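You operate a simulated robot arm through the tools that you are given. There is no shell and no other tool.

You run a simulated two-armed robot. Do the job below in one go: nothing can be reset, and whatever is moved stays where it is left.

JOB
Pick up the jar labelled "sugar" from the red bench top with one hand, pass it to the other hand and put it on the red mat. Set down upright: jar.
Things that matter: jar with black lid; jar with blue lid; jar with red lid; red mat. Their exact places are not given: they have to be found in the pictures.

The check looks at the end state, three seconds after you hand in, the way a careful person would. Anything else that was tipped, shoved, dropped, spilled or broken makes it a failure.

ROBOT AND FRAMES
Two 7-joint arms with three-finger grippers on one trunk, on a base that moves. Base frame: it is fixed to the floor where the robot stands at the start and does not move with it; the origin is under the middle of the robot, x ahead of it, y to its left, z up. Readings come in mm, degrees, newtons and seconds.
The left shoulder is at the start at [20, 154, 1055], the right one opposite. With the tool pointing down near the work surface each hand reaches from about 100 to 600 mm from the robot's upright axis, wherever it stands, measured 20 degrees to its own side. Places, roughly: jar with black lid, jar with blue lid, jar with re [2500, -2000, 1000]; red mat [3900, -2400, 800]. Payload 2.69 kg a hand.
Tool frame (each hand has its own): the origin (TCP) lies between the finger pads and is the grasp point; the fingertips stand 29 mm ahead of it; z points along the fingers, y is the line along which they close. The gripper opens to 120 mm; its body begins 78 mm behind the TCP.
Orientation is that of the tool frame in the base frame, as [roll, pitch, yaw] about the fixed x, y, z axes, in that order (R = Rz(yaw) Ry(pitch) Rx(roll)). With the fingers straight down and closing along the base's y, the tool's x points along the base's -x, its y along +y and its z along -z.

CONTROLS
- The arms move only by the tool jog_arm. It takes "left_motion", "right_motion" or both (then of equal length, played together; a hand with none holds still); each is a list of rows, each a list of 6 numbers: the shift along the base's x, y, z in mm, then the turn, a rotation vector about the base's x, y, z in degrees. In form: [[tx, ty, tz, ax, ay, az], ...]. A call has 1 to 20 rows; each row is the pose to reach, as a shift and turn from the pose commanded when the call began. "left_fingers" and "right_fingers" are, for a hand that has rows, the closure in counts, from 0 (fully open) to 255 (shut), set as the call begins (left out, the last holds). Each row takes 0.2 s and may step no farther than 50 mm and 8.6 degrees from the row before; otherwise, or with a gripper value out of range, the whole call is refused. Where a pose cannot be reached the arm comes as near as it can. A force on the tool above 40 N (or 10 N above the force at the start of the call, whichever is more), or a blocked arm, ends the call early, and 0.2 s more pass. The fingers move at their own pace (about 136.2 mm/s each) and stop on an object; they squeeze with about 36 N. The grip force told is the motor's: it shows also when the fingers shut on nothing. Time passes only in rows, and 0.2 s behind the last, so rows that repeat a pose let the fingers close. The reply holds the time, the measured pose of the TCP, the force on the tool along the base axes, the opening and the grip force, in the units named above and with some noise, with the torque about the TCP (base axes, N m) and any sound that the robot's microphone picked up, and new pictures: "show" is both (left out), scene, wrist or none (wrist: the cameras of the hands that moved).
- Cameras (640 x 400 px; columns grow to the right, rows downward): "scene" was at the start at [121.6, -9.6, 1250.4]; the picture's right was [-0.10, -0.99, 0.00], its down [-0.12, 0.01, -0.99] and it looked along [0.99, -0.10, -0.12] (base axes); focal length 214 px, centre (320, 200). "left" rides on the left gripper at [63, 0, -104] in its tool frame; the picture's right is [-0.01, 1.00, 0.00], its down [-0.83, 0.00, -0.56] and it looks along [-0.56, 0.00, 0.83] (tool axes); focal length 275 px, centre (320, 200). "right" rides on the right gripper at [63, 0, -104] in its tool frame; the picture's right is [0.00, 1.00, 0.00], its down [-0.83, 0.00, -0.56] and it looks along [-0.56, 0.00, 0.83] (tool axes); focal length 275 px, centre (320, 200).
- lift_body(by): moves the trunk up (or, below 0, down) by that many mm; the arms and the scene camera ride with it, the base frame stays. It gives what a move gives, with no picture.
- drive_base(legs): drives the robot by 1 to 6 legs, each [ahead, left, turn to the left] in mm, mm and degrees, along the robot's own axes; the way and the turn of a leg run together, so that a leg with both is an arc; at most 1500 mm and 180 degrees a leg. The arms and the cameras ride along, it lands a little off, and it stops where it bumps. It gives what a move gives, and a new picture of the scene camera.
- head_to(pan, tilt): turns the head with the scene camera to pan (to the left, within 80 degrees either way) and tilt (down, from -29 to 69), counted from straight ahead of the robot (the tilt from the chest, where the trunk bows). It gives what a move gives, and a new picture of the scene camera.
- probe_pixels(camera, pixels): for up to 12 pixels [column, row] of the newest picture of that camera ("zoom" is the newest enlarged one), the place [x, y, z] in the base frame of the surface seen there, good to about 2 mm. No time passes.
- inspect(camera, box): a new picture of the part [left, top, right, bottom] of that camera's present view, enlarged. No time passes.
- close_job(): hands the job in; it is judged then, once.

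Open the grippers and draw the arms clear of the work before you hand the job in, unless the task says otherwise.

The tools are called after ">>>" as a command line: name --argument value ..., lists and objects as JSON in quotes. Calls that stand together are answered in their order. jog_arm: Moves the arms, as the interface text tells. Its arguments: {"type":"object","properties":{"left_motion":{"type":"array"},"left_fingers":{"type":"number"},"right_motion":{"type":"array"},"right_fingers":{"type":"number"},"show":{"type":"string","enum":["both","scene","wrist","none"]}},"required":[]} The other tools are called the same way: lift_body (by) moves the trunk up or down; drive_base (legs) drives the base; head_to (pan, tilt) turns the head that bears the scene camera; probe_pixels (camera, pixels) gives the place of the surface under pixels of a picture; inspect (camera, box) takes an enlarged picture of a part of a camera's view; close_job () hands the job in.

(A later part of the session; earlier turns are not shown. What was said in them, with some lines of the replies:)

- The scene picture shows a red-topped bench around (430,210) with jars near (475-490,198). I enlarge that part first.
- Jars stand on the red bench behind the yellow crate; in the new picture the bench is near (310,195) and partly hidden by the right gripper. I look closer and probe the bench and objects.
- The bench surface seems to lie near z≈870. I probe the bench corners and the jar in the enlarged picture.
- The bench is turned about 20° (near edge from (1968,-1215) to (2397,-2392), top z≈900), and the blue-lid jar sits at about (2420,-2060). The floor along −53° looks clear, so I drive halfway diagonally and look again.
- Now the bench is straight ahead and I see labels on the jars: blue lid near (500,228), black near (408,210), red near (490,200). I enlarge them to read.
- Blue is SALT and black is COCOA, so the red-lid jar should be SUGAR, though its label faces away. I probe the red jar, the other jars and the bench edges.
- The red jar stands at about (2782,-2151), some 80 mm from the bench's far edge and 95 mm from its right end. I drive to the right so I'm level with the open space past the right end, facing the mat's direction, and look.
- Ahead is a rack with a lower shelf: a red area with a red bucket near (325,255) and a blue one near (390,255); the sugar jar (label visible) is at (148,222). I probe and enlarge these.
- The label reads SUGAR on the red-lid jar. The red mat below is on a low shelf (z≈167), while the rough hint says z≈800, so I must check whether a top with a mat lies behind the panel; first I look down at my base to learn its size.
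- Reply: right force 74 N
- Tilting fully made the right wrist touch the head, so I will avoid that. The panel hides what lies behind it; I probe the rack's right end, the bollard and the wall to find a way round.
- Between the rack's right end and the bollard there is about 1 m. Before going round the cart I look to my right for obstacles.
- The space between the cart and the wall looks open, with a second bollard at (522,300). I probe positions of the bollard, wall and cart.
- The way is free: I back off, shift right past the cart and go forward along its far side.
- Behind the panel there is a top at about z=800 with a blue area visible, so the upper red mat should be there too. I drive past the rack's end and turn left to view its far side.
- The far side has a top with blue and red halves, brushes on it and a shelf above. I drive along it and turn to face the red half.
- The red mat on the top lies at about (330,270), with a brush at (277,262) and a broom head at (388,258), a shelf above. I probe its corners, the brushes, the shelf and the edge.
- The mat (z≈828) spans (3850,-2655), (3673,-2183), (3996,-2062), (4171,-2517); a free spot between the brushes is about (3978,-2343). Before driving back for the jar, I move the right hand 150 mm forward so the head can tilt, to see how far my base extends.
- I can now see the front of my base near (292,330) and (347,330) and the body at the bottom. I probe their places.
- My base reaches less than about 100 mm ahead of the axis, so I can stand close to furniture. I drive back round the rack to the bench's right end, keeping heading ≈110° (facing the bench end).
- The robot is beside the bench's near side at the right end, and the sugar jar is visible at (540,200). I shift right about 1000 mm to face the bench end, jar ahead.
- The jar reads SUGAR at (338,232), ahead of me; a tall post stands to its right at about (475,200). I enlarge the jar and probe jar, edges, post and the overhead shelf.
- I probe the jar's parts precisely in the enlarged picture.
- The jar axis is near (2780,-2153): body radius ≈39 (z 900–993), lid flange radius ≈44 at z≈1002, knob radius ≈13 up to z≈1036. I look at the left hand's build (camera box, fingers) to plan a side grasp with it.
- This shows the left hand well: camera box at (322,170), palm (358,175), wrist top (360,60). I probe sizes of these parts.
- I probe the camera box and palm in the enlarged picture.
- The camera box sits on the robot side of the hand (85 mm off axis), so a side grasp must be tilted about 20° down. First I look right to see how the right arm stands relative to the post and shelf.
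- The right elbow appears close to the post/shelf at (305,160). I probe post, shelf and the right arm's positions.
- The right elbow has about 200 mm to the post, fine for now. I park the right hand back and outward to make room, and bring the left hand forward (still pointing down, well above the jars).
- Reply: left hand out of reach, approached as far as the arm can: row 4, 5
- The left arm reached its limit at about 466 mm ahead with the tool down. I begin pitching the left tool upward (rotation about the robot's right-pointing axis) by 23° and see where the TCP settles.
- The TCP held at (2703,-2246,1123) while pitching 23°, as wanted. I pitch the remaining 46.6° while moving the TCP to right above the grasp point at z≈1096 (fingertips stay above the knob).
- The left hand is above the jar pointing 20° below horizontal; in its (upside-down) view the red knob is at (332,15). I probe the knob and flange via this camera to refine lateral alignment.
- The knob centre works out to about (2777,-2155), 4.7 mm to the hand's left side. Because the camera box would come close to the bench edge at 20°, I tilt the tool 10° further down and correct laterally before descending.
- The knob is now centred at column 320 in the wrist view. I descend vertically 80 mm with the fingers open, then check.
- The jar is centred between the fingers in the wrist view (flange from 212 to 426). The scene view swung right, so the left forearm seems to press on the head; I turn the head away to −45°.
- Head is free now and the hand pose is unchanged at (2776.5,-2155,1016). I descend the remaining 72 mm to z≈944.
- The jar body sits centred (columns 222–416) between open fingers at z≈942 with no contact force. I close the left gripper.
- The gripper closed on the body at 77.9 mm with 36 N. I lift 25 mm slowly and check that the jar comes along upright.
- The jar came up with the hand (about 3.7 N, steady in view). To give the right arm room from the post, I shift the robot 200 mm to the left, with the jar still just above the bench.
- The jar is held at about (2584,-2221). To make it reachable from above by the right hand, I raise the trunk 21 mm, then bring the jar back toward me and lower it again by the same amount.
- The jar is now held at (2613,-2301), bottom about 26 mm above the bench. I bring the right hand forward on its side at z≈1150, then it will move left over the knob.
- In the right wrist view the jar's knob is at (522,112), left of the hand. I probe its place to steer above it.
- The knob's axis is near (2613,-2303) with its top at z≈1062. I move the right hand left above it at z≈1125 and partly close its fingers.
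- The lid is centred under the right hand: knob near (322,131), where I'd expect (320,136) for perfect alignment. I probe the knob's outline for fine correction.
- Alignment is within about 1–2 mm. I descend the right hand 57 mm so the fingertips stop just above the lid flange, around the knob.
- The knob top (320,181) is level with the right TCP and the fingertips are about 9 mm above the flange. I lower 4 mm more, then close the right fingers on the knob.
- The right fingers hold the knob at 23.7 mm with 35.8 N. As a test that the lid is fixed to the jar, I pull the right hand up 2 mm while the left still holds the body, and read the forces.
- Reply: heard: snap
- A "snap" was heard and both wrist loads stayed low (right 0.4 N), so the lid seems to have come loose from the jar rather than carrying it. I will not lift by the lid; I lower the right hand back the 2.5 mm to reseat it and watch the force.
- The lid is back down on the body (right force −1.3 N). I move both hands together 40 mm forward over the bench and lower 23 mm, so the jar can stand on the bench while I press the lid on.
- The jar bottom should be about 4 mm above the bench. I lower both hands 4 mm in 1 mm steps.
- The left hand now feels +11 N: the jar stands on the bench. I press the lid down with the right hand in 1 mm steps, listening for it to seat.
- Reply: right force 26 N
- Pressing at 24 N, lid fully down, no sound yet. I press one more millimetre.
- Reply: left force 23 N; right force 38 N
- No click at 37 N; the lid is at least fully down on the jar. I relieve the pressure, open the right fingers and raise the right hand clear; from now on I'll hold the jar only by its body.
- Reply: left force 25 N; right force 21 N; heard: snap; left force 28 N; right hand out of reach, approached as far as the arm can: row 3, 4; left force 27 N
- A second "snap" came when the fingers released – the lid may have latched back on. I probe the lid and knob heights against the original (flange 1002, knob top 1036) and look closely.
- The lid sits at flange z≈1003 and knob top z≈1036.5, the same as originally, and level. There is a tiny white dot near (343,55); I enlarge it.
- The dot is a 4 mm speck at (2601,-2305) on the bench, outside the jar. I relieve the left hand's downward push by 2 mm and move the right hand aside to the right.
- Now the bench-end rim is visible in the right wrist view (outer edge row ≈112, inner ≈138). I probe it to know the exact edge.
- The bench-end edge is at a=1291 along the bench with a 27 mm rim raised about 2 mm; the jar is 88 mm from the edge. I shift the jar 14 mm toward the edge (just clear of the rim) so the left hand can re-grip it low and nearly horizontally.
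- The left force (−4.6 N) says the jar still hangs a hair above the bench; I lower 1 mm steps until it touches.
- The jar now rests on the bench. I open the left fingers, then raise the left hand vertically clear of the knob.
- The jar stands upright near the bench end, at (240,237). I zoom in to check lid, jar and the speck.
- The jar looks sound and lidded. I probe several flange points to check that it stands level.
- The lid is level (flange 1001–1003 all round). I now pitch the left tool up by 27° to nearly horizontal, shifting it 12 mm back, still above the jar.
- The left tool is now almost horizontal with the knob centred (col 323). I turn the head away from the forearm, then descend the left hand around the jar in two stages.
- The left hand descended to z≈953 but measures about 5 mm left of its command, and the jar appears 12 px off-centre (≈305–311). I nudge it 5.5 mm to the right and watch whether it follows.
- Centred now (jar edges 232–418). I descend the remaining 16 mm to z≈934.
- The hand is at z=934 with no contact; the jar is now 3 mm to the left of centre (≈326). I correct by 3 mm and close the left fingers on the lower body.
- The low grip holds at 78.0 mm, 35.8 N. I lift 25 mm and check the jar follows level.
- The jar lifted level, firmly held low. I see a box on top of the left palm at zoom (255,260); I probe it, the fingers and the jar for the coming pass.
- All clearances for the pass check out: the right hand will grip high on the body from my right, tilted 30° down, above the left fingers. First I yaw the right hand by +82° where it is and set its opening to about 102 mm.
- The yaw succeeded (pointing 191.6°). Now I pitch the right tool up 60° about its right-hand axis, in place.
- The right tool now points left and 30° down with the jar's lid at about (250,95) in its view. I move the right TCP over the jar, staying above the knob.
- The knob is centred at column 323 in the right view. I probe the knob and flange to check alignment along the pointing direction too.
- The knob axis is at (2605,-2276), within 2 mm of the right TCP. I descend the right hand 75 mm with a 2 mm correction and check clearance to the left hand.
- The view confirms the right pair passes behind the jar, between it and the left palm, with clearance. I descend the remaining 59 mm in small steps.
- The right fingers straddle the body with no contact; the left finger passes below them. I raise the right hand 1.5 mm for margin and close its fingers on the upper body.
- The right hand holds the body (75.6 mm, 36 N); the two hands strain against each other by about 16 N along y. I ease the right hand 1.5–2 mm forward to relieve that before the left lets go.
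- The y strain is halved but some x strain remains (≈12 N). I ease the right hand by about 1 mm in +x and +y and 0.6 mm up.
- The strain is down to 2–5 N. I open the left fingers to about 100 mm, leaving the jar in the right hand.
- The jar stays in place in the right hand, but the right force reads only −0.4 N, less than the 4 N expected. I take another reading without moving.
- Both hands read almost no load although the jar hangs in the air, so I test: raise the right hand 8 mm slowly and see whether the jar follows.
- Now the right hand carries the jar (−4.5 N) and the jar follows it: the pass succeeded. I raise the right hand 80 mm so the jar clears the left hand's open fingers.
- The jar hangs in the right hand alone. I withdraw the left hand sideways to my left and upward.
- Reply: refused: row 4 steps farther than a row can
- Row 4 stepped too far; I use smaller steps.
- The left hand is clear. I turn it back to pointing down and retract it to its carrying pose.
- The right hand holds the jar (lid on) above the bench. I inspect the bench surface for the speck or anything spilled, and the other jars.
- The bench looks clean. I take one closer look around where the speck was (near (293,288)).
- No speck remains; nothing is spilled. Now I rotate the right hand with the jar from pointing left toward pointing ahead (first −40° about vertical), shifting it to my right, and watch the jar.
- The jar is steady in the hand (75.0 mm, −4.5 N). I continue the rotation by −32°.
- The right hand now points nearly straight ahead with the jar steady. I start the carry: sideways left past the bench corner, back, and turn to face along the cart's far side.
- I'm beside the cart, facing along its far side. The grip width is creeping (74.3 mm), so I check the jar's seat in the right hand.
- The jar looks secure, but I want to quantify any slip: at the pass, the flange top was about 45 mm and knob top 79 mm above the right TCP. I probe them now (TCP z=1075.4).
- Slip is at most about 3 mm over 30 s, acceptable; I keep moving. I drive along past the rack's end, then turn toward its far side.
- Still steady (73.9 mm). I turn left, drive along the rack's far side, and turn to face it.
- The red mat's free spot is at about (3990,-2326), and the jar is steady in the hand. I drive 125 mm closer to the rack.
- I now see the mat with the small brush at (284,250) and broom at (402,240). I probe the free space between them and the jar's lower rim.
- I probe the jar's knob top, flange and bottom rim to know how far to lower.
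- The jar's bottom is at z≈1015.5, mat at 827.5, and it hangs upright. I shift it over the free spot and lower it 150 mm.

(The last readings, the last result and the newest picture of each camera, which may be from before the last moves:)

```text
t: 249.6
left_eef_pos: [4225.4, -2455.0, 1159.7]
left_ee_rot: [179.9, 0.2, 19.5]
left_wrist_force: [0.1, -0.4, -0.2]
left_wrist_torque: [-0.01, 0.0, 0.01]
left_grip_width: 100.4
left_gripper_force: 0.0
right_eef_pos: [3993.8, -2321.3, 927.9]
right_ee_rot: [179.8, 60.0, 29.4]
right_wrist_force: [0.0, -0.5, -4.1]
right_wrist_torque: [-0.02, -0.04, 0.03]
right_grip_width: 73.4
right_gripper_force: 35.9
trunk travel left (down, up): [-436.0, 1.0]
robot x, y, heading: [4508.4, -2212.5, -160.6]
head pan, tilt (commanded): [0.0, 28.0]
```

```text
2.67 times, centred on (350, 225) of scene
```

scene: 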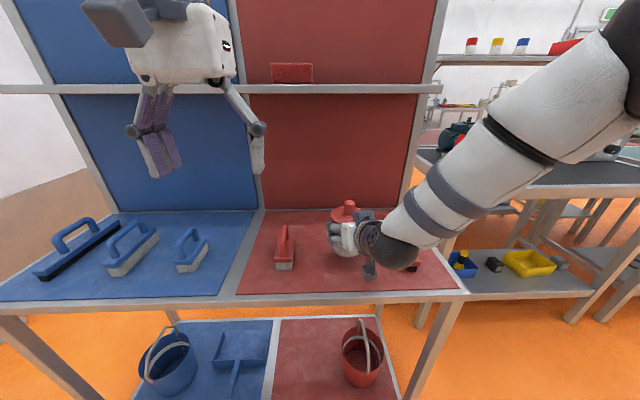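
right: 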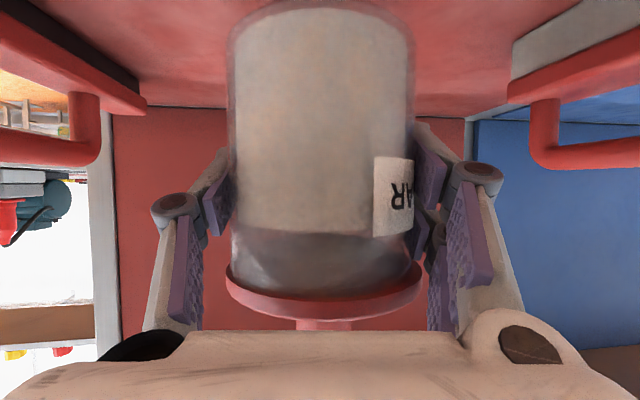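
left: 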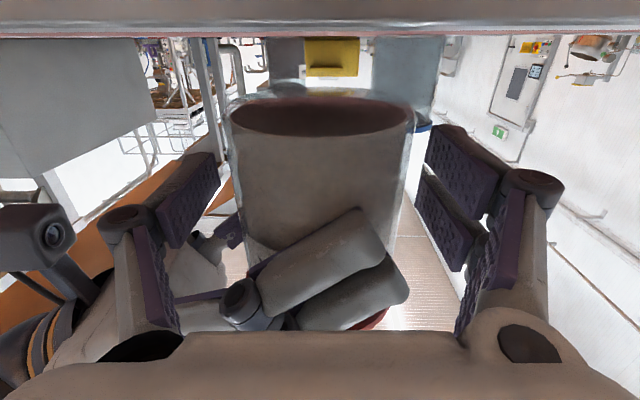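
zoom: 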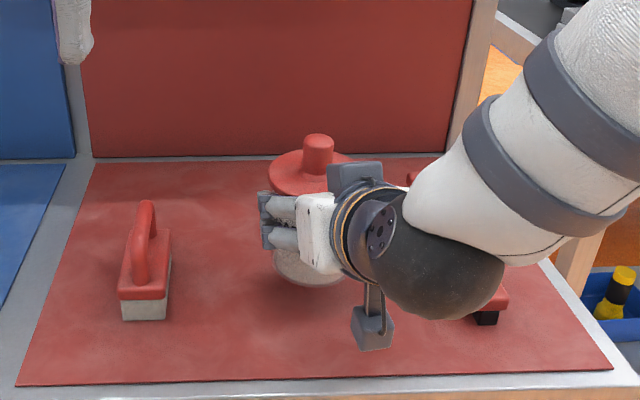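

The jar is above the free spot, about 40 mm over the mat, brushes well clear on both sides. I lower 34 mm more.

>>> jog_arm --right_motion '[[0, 0, -12, 0, 0, 0], [0, 0, -22, 0, 0, 0], [0, 0, -30, 0, 0, 0], [0, 0, -34, 0, 0, 0], [0, 0, -34, 0, 0, 0]]' --show "both"

>>> inspect --camera "scene" --box '[290, 180, 410, 290]'

```text
t: 250.8
left_eef_pos: [4225.1, -2454.4, 1160.1]
left_ee_rot: [179.9, 0.2, 19.5]
left_wrist_force: [0.5, 0.0, 0.0]
left_wrist_torque: [-0.01, 0.0, -0.01]
left_grip_width: 100.2
left_gripper_force: 0.0
right_eef_pos: [3994.8, -2322.5, 893.1]
right_ee_rot: [179.7, 60.0, 29.4]
right_wrist_force: [-0.5, -0.7, -4.2]
right_wrist_torque: [0.04, -0.03, -0.01]
right_grip_width: 73.2
right_gripper_force: 35.9
trunk travel left (down, up): [-436.0, 1.0]
robot x, y, heading: [4511.4, -2210.9, -160.6]
head pan, tilt (commanded): [0.0, 28.0]
```

scene: 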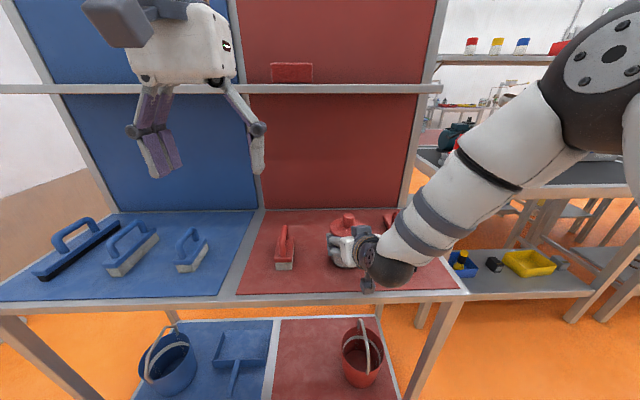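
right: 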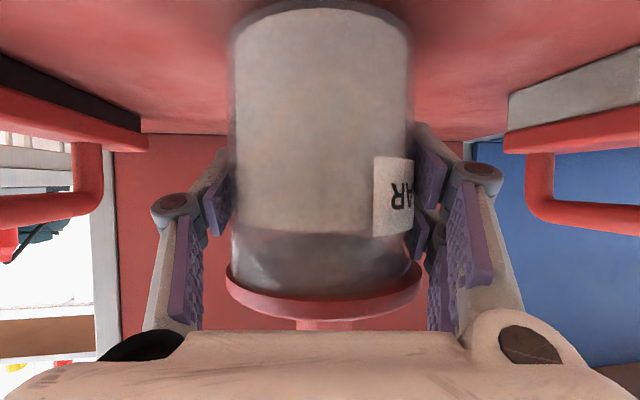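

```text
3.64 times, centred on (350, 235) of scene
```

zoom: 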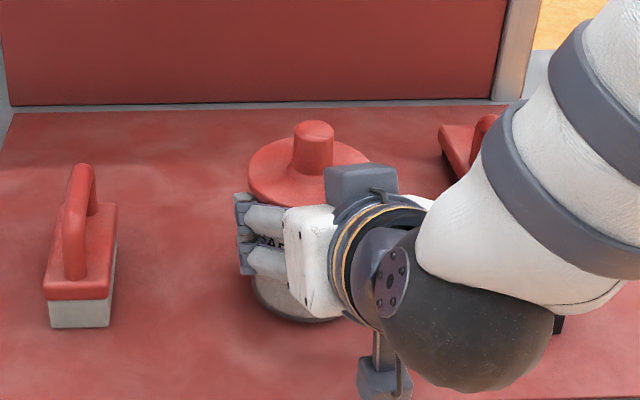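

About 5 mm remain. I lower in 1 mm steps until the force shows contact.

>>> jog_arm --right_motion '[[0, 0, -1, 0, 0, 0], [0, 0, -2, 0, 0, 0], [0, 0, -3, 0, 0, 0], [0, 0, -4, 0, 0, 0]]' --show "none"

```text
t: 251.8
left_eef_pos: [4225.3, -2454.6, 1160.2]
left_ee_rot: [179.8, 0.1, 19.5]
left_wrist_force: [-0.5, -0.2, -0.3]
left_wrist_torque: [-0.05, 0.04, 0.02]
left_grip_width: 100.1
left_gripper_force: 0.0
right_eef_pos: [3995.2, -2322.5, 888.9]
right_ee_rot: [179.7, 59.9, 29.4]
right_wrist_force: [0.3, -1.3, -4.1]
right_wrist_torque: [-0.02, -0.02, 0.01]
right_grip_width: 73.6
right_gripper_force: 35.9
trunk travel left (down, up): [-436.0, 1.0]
robot x, y, heading: [4506.2, -2215.3, -160.7]
head pan, tilt (commanded): [0.0, 28.0]
```

No contact yet (−4.1 N). I continue down in 0.7 mm steps.

>>> jog_arm --right_motion '[[0, 0, -0.7, 0, 0, 0], [0, 0, -1.4, 0, 0, 0], [0, 0, -1.4, 0, 0, 0]]' --show "none"

```text
t: 252.6
left_eef_pos: [4226.1, -2455.8, 1159.5]
left_ee_rot: [179.9, 0.1, 19.6]
left_wrist_force: [0.3, -0.2, -0.2]
left_wrist_torque: [0.03, -0.02, -0.03]
left_grip_width: 100.3
left_gripper_force: 0.0
right_eef_pos: [3994.3, -2321.7, 890.0]
right_ee_rot: [179.8, 60.1, 29.4]
right_wrist_force: [1.0, -1.4, 3.0]
right_wrist_torque: [-0.14, -0.36, -0.02]
right_grip_width: 73.2
right_gripper_force: 35.9
trunk travel left (down, up): [-436.0, 1.0]
robot x, y, heading: [4510.6, -2213.8, -160.5]
head pan, tilt (commanded): [0.0, 28.0]
```

Contact: the force rose to +3 N with a small torque, meaning one edge touched first. I lower another 0.8 mm to let it sit flatter.

>>> jog_arm --right_motion '[[0, 0, -0.4, 0, 0, 0], [0, 0, -0.8, 0, 0, 0], [0, 0, -0.8, 0, 0, 0]]' --show "wrist"

```text
t: 253.4
left_eef_pos: [4226.2, -2455.1, 1159.9]
left_ee_rot: [180.0, 0.2, 19.5]
left_wrist_force: [-0.4, 0.4, -0.1]
left_wrist_torque: [0.02, 0.02, -0.05]
left_grip_width: 100.0
left_gripper_force: 0.1
right_eef_pos: [3996.8, -2321.0, 889.7]
right_ee_rot: [179.9, 60.4, 29.4]
right_wrist_force: [-1.2, -0.9, 14.7]
right_wrist_torque: [-0.06, -0.53, -0.02]
right_grip_width: 73.6
right_gripper_force: 35.7
trunk travel left (down, up): [-436.0, 1.0]
robot x, y, heading: [4510.5, -2214.5, -160.4]
head pan, tilt (commanded): [0.0, 28.0]
```

right: 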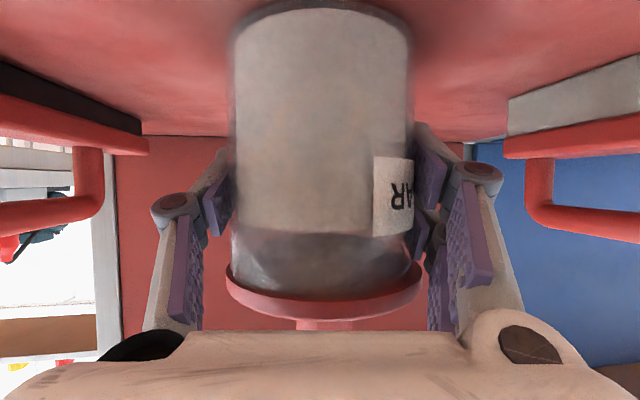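

The jar presses on the mat with 14.7 N; I ease up 0.7 mm and then open the right fingers.

>>> jog_arm --right_motion '[[0, 0, 0.7, 0, 0, 0], [0, 0, 0.7, 0, 0, 0]]' --show "none"

>>> jog_arm --right_motion '[[0, 0, 0, 0, 0, 0], [0, 0, 0, 0, 0, 0], [0, 0, 0, 0, 0, 0], [0, 0, 0, 0, 0, 0]]' --right_fingers 0 --show "both"

```text
t: 254.0
left_eef_pos: [4227.2, -2455.3, 1160.7]
left_ee_rot: [179.9, 0.1, 19.5]
left_wrist_force: [0.9, -0.3, 0.8]
left_wrist_torque: [-0.02, 0.01, 0.01]
left_grip_width: 100.6
left_gripper_force: 0.0
right_eef_pos: [3995.8, -2320.8, 888.9]
right_ee_rot: [180.0, 60.3, 29.4]
right_wrist_force: [-3.5, -1.6, 16.4]
right_wrist_torque: [-0.28, -0.47, -0.07]
right_grip_width: 73.6
right_gripper_force: 35.9
trunk travel left (down, up): [-436.0, 1.0]
robot x, y, heading: [4510.4, -2216.4, -160.2]
head pan, tilt (commanded): [0.0, 28.0]
```

```text
t: 255.0
left_eef_pos: [4226.5, -2455.0, 1160.3]
left_ee_rot: [179.9, 0.1, 19.5]
left_wrist_force: [0.9, -0.1, -0.6]
left_wrist_torque: [0.0, 0.01, -0.01]
left_grip_width: 100.1
left_gripper_force: 0.1
right_eef_pos: [3996.5, -2322.6, 887.3]
right_ee_rot: [179.9, 60.0, 29.4]
right_wrist_force: [0.5, 0.5, 0.6]
right_wrist_torque: [0.03, 0.0, 0.01]
right_grip_width: 120.0
right_gripper_force: 0.1
trunk travel left (down, up): [-436.0, 1.0]
robot x, y, heading: [4509.8, -2214.6, -160.4]
head pan, tilt (commanded): [0.0, 28.0]
```

scene: 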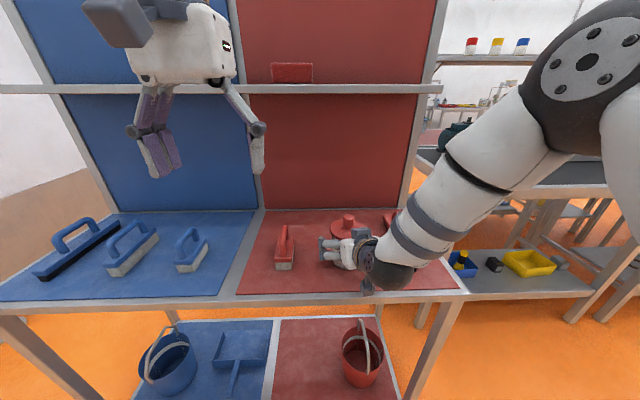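
right: 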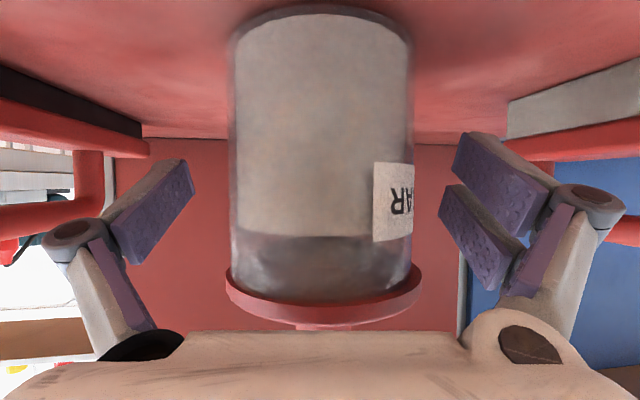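

The jar stands on the mat and the fingers are open. I draw the right hand back along its own axis, away from the jar.

>>> jog_arm --right_motion '[[15, 8.5, 10, 0, 0, 0], [38, 21.3, 25, 0, 0, 0], [60, 34, 40, 0, 0, 0], [83, 47, 55, 0, 0, 0], [106, 60, 70, 0, 0, 0], [121, 68, 90, 0, 0, 0]]' --show "both"

```text
t: 256.4
left_eef_pos: [4227.0, -2454.4, 1161.6]
left_ee_rot: [179.9, 0.0, 19.5]
left_wrist_force: [0.3, 0.1, 0.8]
left_wrist_torque: [0.0, 0.03, 0.0]
left_grip_width: 100.2
left_gripper_force: 0.0
right_eef_pos: [4106.8, -2261.2, 979.7]
right_ee_rot: [179.9, 60.0, 29.3]
right_wrist_force: [0.4, -0.8, -1.0]
right_wrist_torque: [0.02, -0.02, -0.05]
right_grip_width: 120.0
right_gripper_force: 0.0
right hand out of reach, approached as far as the arm can: row 6
trunk travel left (down, up): [-436.0, 1.0]
robot x, y, heading: [4513.1, -2218.9, -160.3]
head pan, tilt (commanded): [0.0, 28.0]
```

scene: 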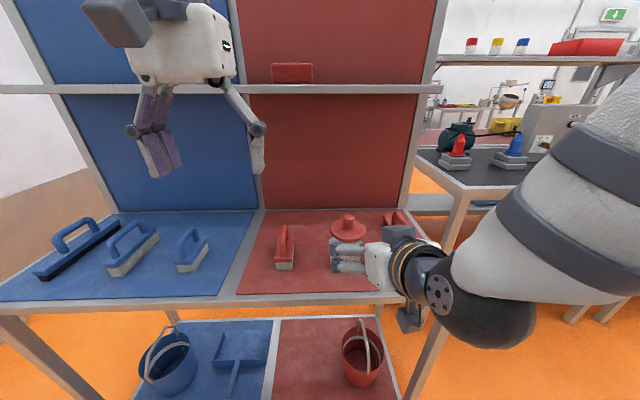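
right: 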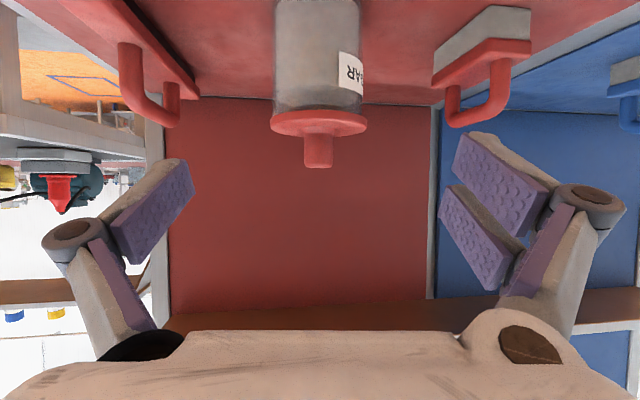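

The jar stands upright on the red mat with both brushes untouched. I back the robot off 200 mm so the arms are clear, and look at the result.

>>> drive_base --legs '[[-200, 0, 0]]'

>>> inspect --camera "scene" --box '[230, 170, 450, 310]'

```text
t: 258.0
left_eef_pos: [4411.6, -2389.5, 1159.7]
left_ee_rot: [179.9, 0.1, 19.3]
left_wrist_force: [0.9, 0.4, -0.5]
left_wrist_torque: [0.0, 0.03, -0.02]
left_grip_width: 100.0
left_gripper_force: 0.1
right_eef_pos: [4290.8, -2196.7, 979.7]
right_ee_rot: [180.0, 60.1, 29.3]
right_wrist_force: [-0.3, 0.3, -0.4]
right_wrist_torque: [0.01, 0.04, -0.01]
right_grip_width: 119.7
right_gripper_force: 0.1
trunk travel left (down, up): [-436.0, 1.0]
robot x, y, heading: [4694.1, -2148.1, -160.8]
head pan, tilt (commanded): [0.0, 28.0]
```

scene: 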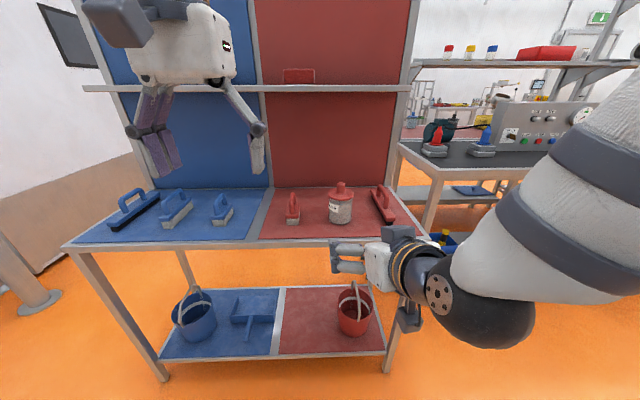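

```text
2.86 times, centred on (340, 240) of scene
```

zoom: 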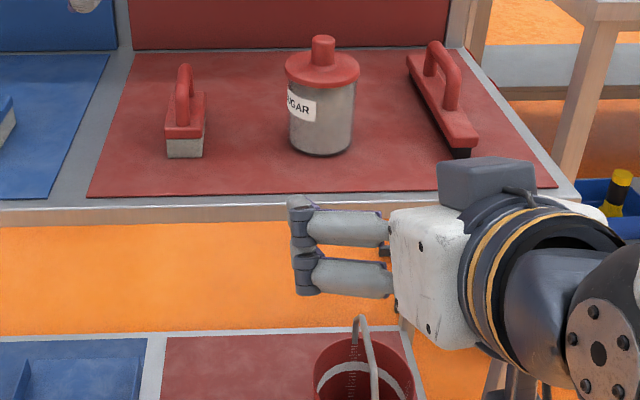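

The SUGAR jar stands upright on the red mat between the two brushes. I zoom in once more to check that its lid is seated and level.

>>> inspect --camera "scene" --box '[315, 172, 369, 232]'

>>> probe_pixels --camera "scene" --pixels '[[340, 184], [340, 196], [331, 194], [350, 194], [340, 215], [340, 222], [335, 205], [348, 205]]'

```text
6.67 times, centred on (342, 202) of scene
```

zoom: 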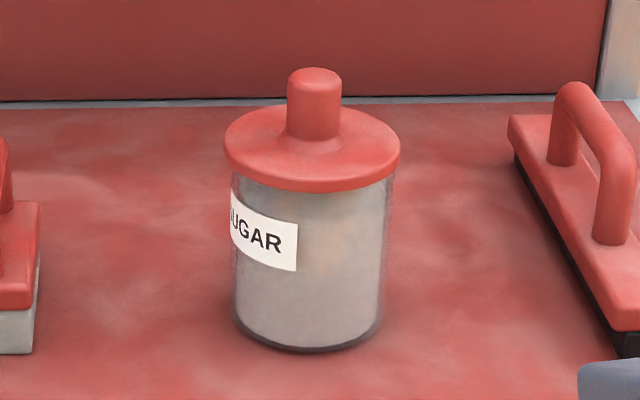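

```text
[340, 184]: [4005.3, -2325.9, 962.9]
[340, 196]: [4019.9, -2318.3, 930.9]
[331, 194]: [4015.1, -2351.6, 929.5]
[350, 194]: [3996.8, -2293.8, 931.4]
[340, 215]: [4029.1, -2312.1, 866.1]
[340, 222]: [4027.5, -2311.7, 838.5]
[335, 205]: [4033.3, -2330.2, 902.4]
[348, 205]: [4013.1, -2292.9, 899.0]
```

Lid level at z≈930 (mat 827.5 + 102), knob top 963: the jar is upright and closed. I open the left gripper fully as a last step before handing in.

>>> jog_arm --left_motion '[[0, 0, 0, 0, 0, 0], [0, 0, 0, 0, 0, 0]]' --left_fingers 0 --right_motion '[[0, 0, 0, 0, 0, 0], [0, 0, 0, 0, 0, 0]]' --right_fingers 0 --show "scene"

```text
t: 258.6
left_eef_pos: [4409.3, -2387.9, 1160.2]
left_ee_rot: [179.9, 0.0, 19.4]
left_wrist_force: [-0.4, 1.0, -0.1]
left_wrist_torque: [-0.02, -0.03, 0.0]
left_grip_width: 119.9
left_gripper_force: 0.0
right_eef_pos: [4290.6, -2196.3, 978.5]
right_ee_rot: [179.9, 59.9, 29.4]
right_wrist_force: [-0.6, 0.1, 1.5]
right_wrist_torque: [0.01, -0.05, 0.01]
right_grip_width: 120.1
right_gripper_force: 0.1
trunk travel left (down, up): [-436.0, 1.0]
robot x, y, heading: [4696.7, -2148.7, -160.7]
head pan, tilt (commanded): [0.0, 28.0]
```

scene: 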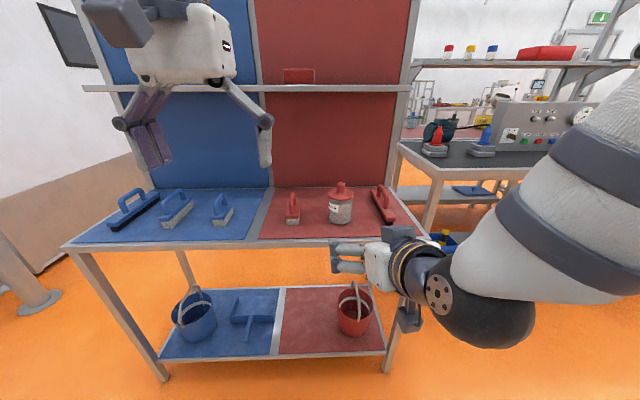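

The jar stands upright at (340,205) on the red mat, both grippers are open and the arms are clear of the rack. I hand in the job.

>>> close_job

```text
The job is handed in.
```

The jar labelled "sugar" (red lid) is standing upright on the red mat, between the two brushes, and the job is handed in. I picked it up with the left hand and passed it in the air to the right hand, which set it down.

- **Lid disturbed during the pass:** at the first attempt I pulled on the lid knob as a test, and it gave an audible snap and came loose. I put the jar back on the bench and pressed the lid down. There was a second snap when I let go of it, which I took as it latching again. Afterwards the lid sat level at its original height. From then on I held the jar only by its body.
- **Possible speck:** I saw one small white speck (about 4 mm) on the bench near the jar around then. It was gone when I looked again, and the bench looked clean, so I don't know what it was.
- **Everything else:** the other two jars, the brushes, the cart and the rack looked undisturbed in my last views of them. I saw no sign of the robot bumping anything.
- **End position:** both grippers are fully open and the arms are clear of the rack.
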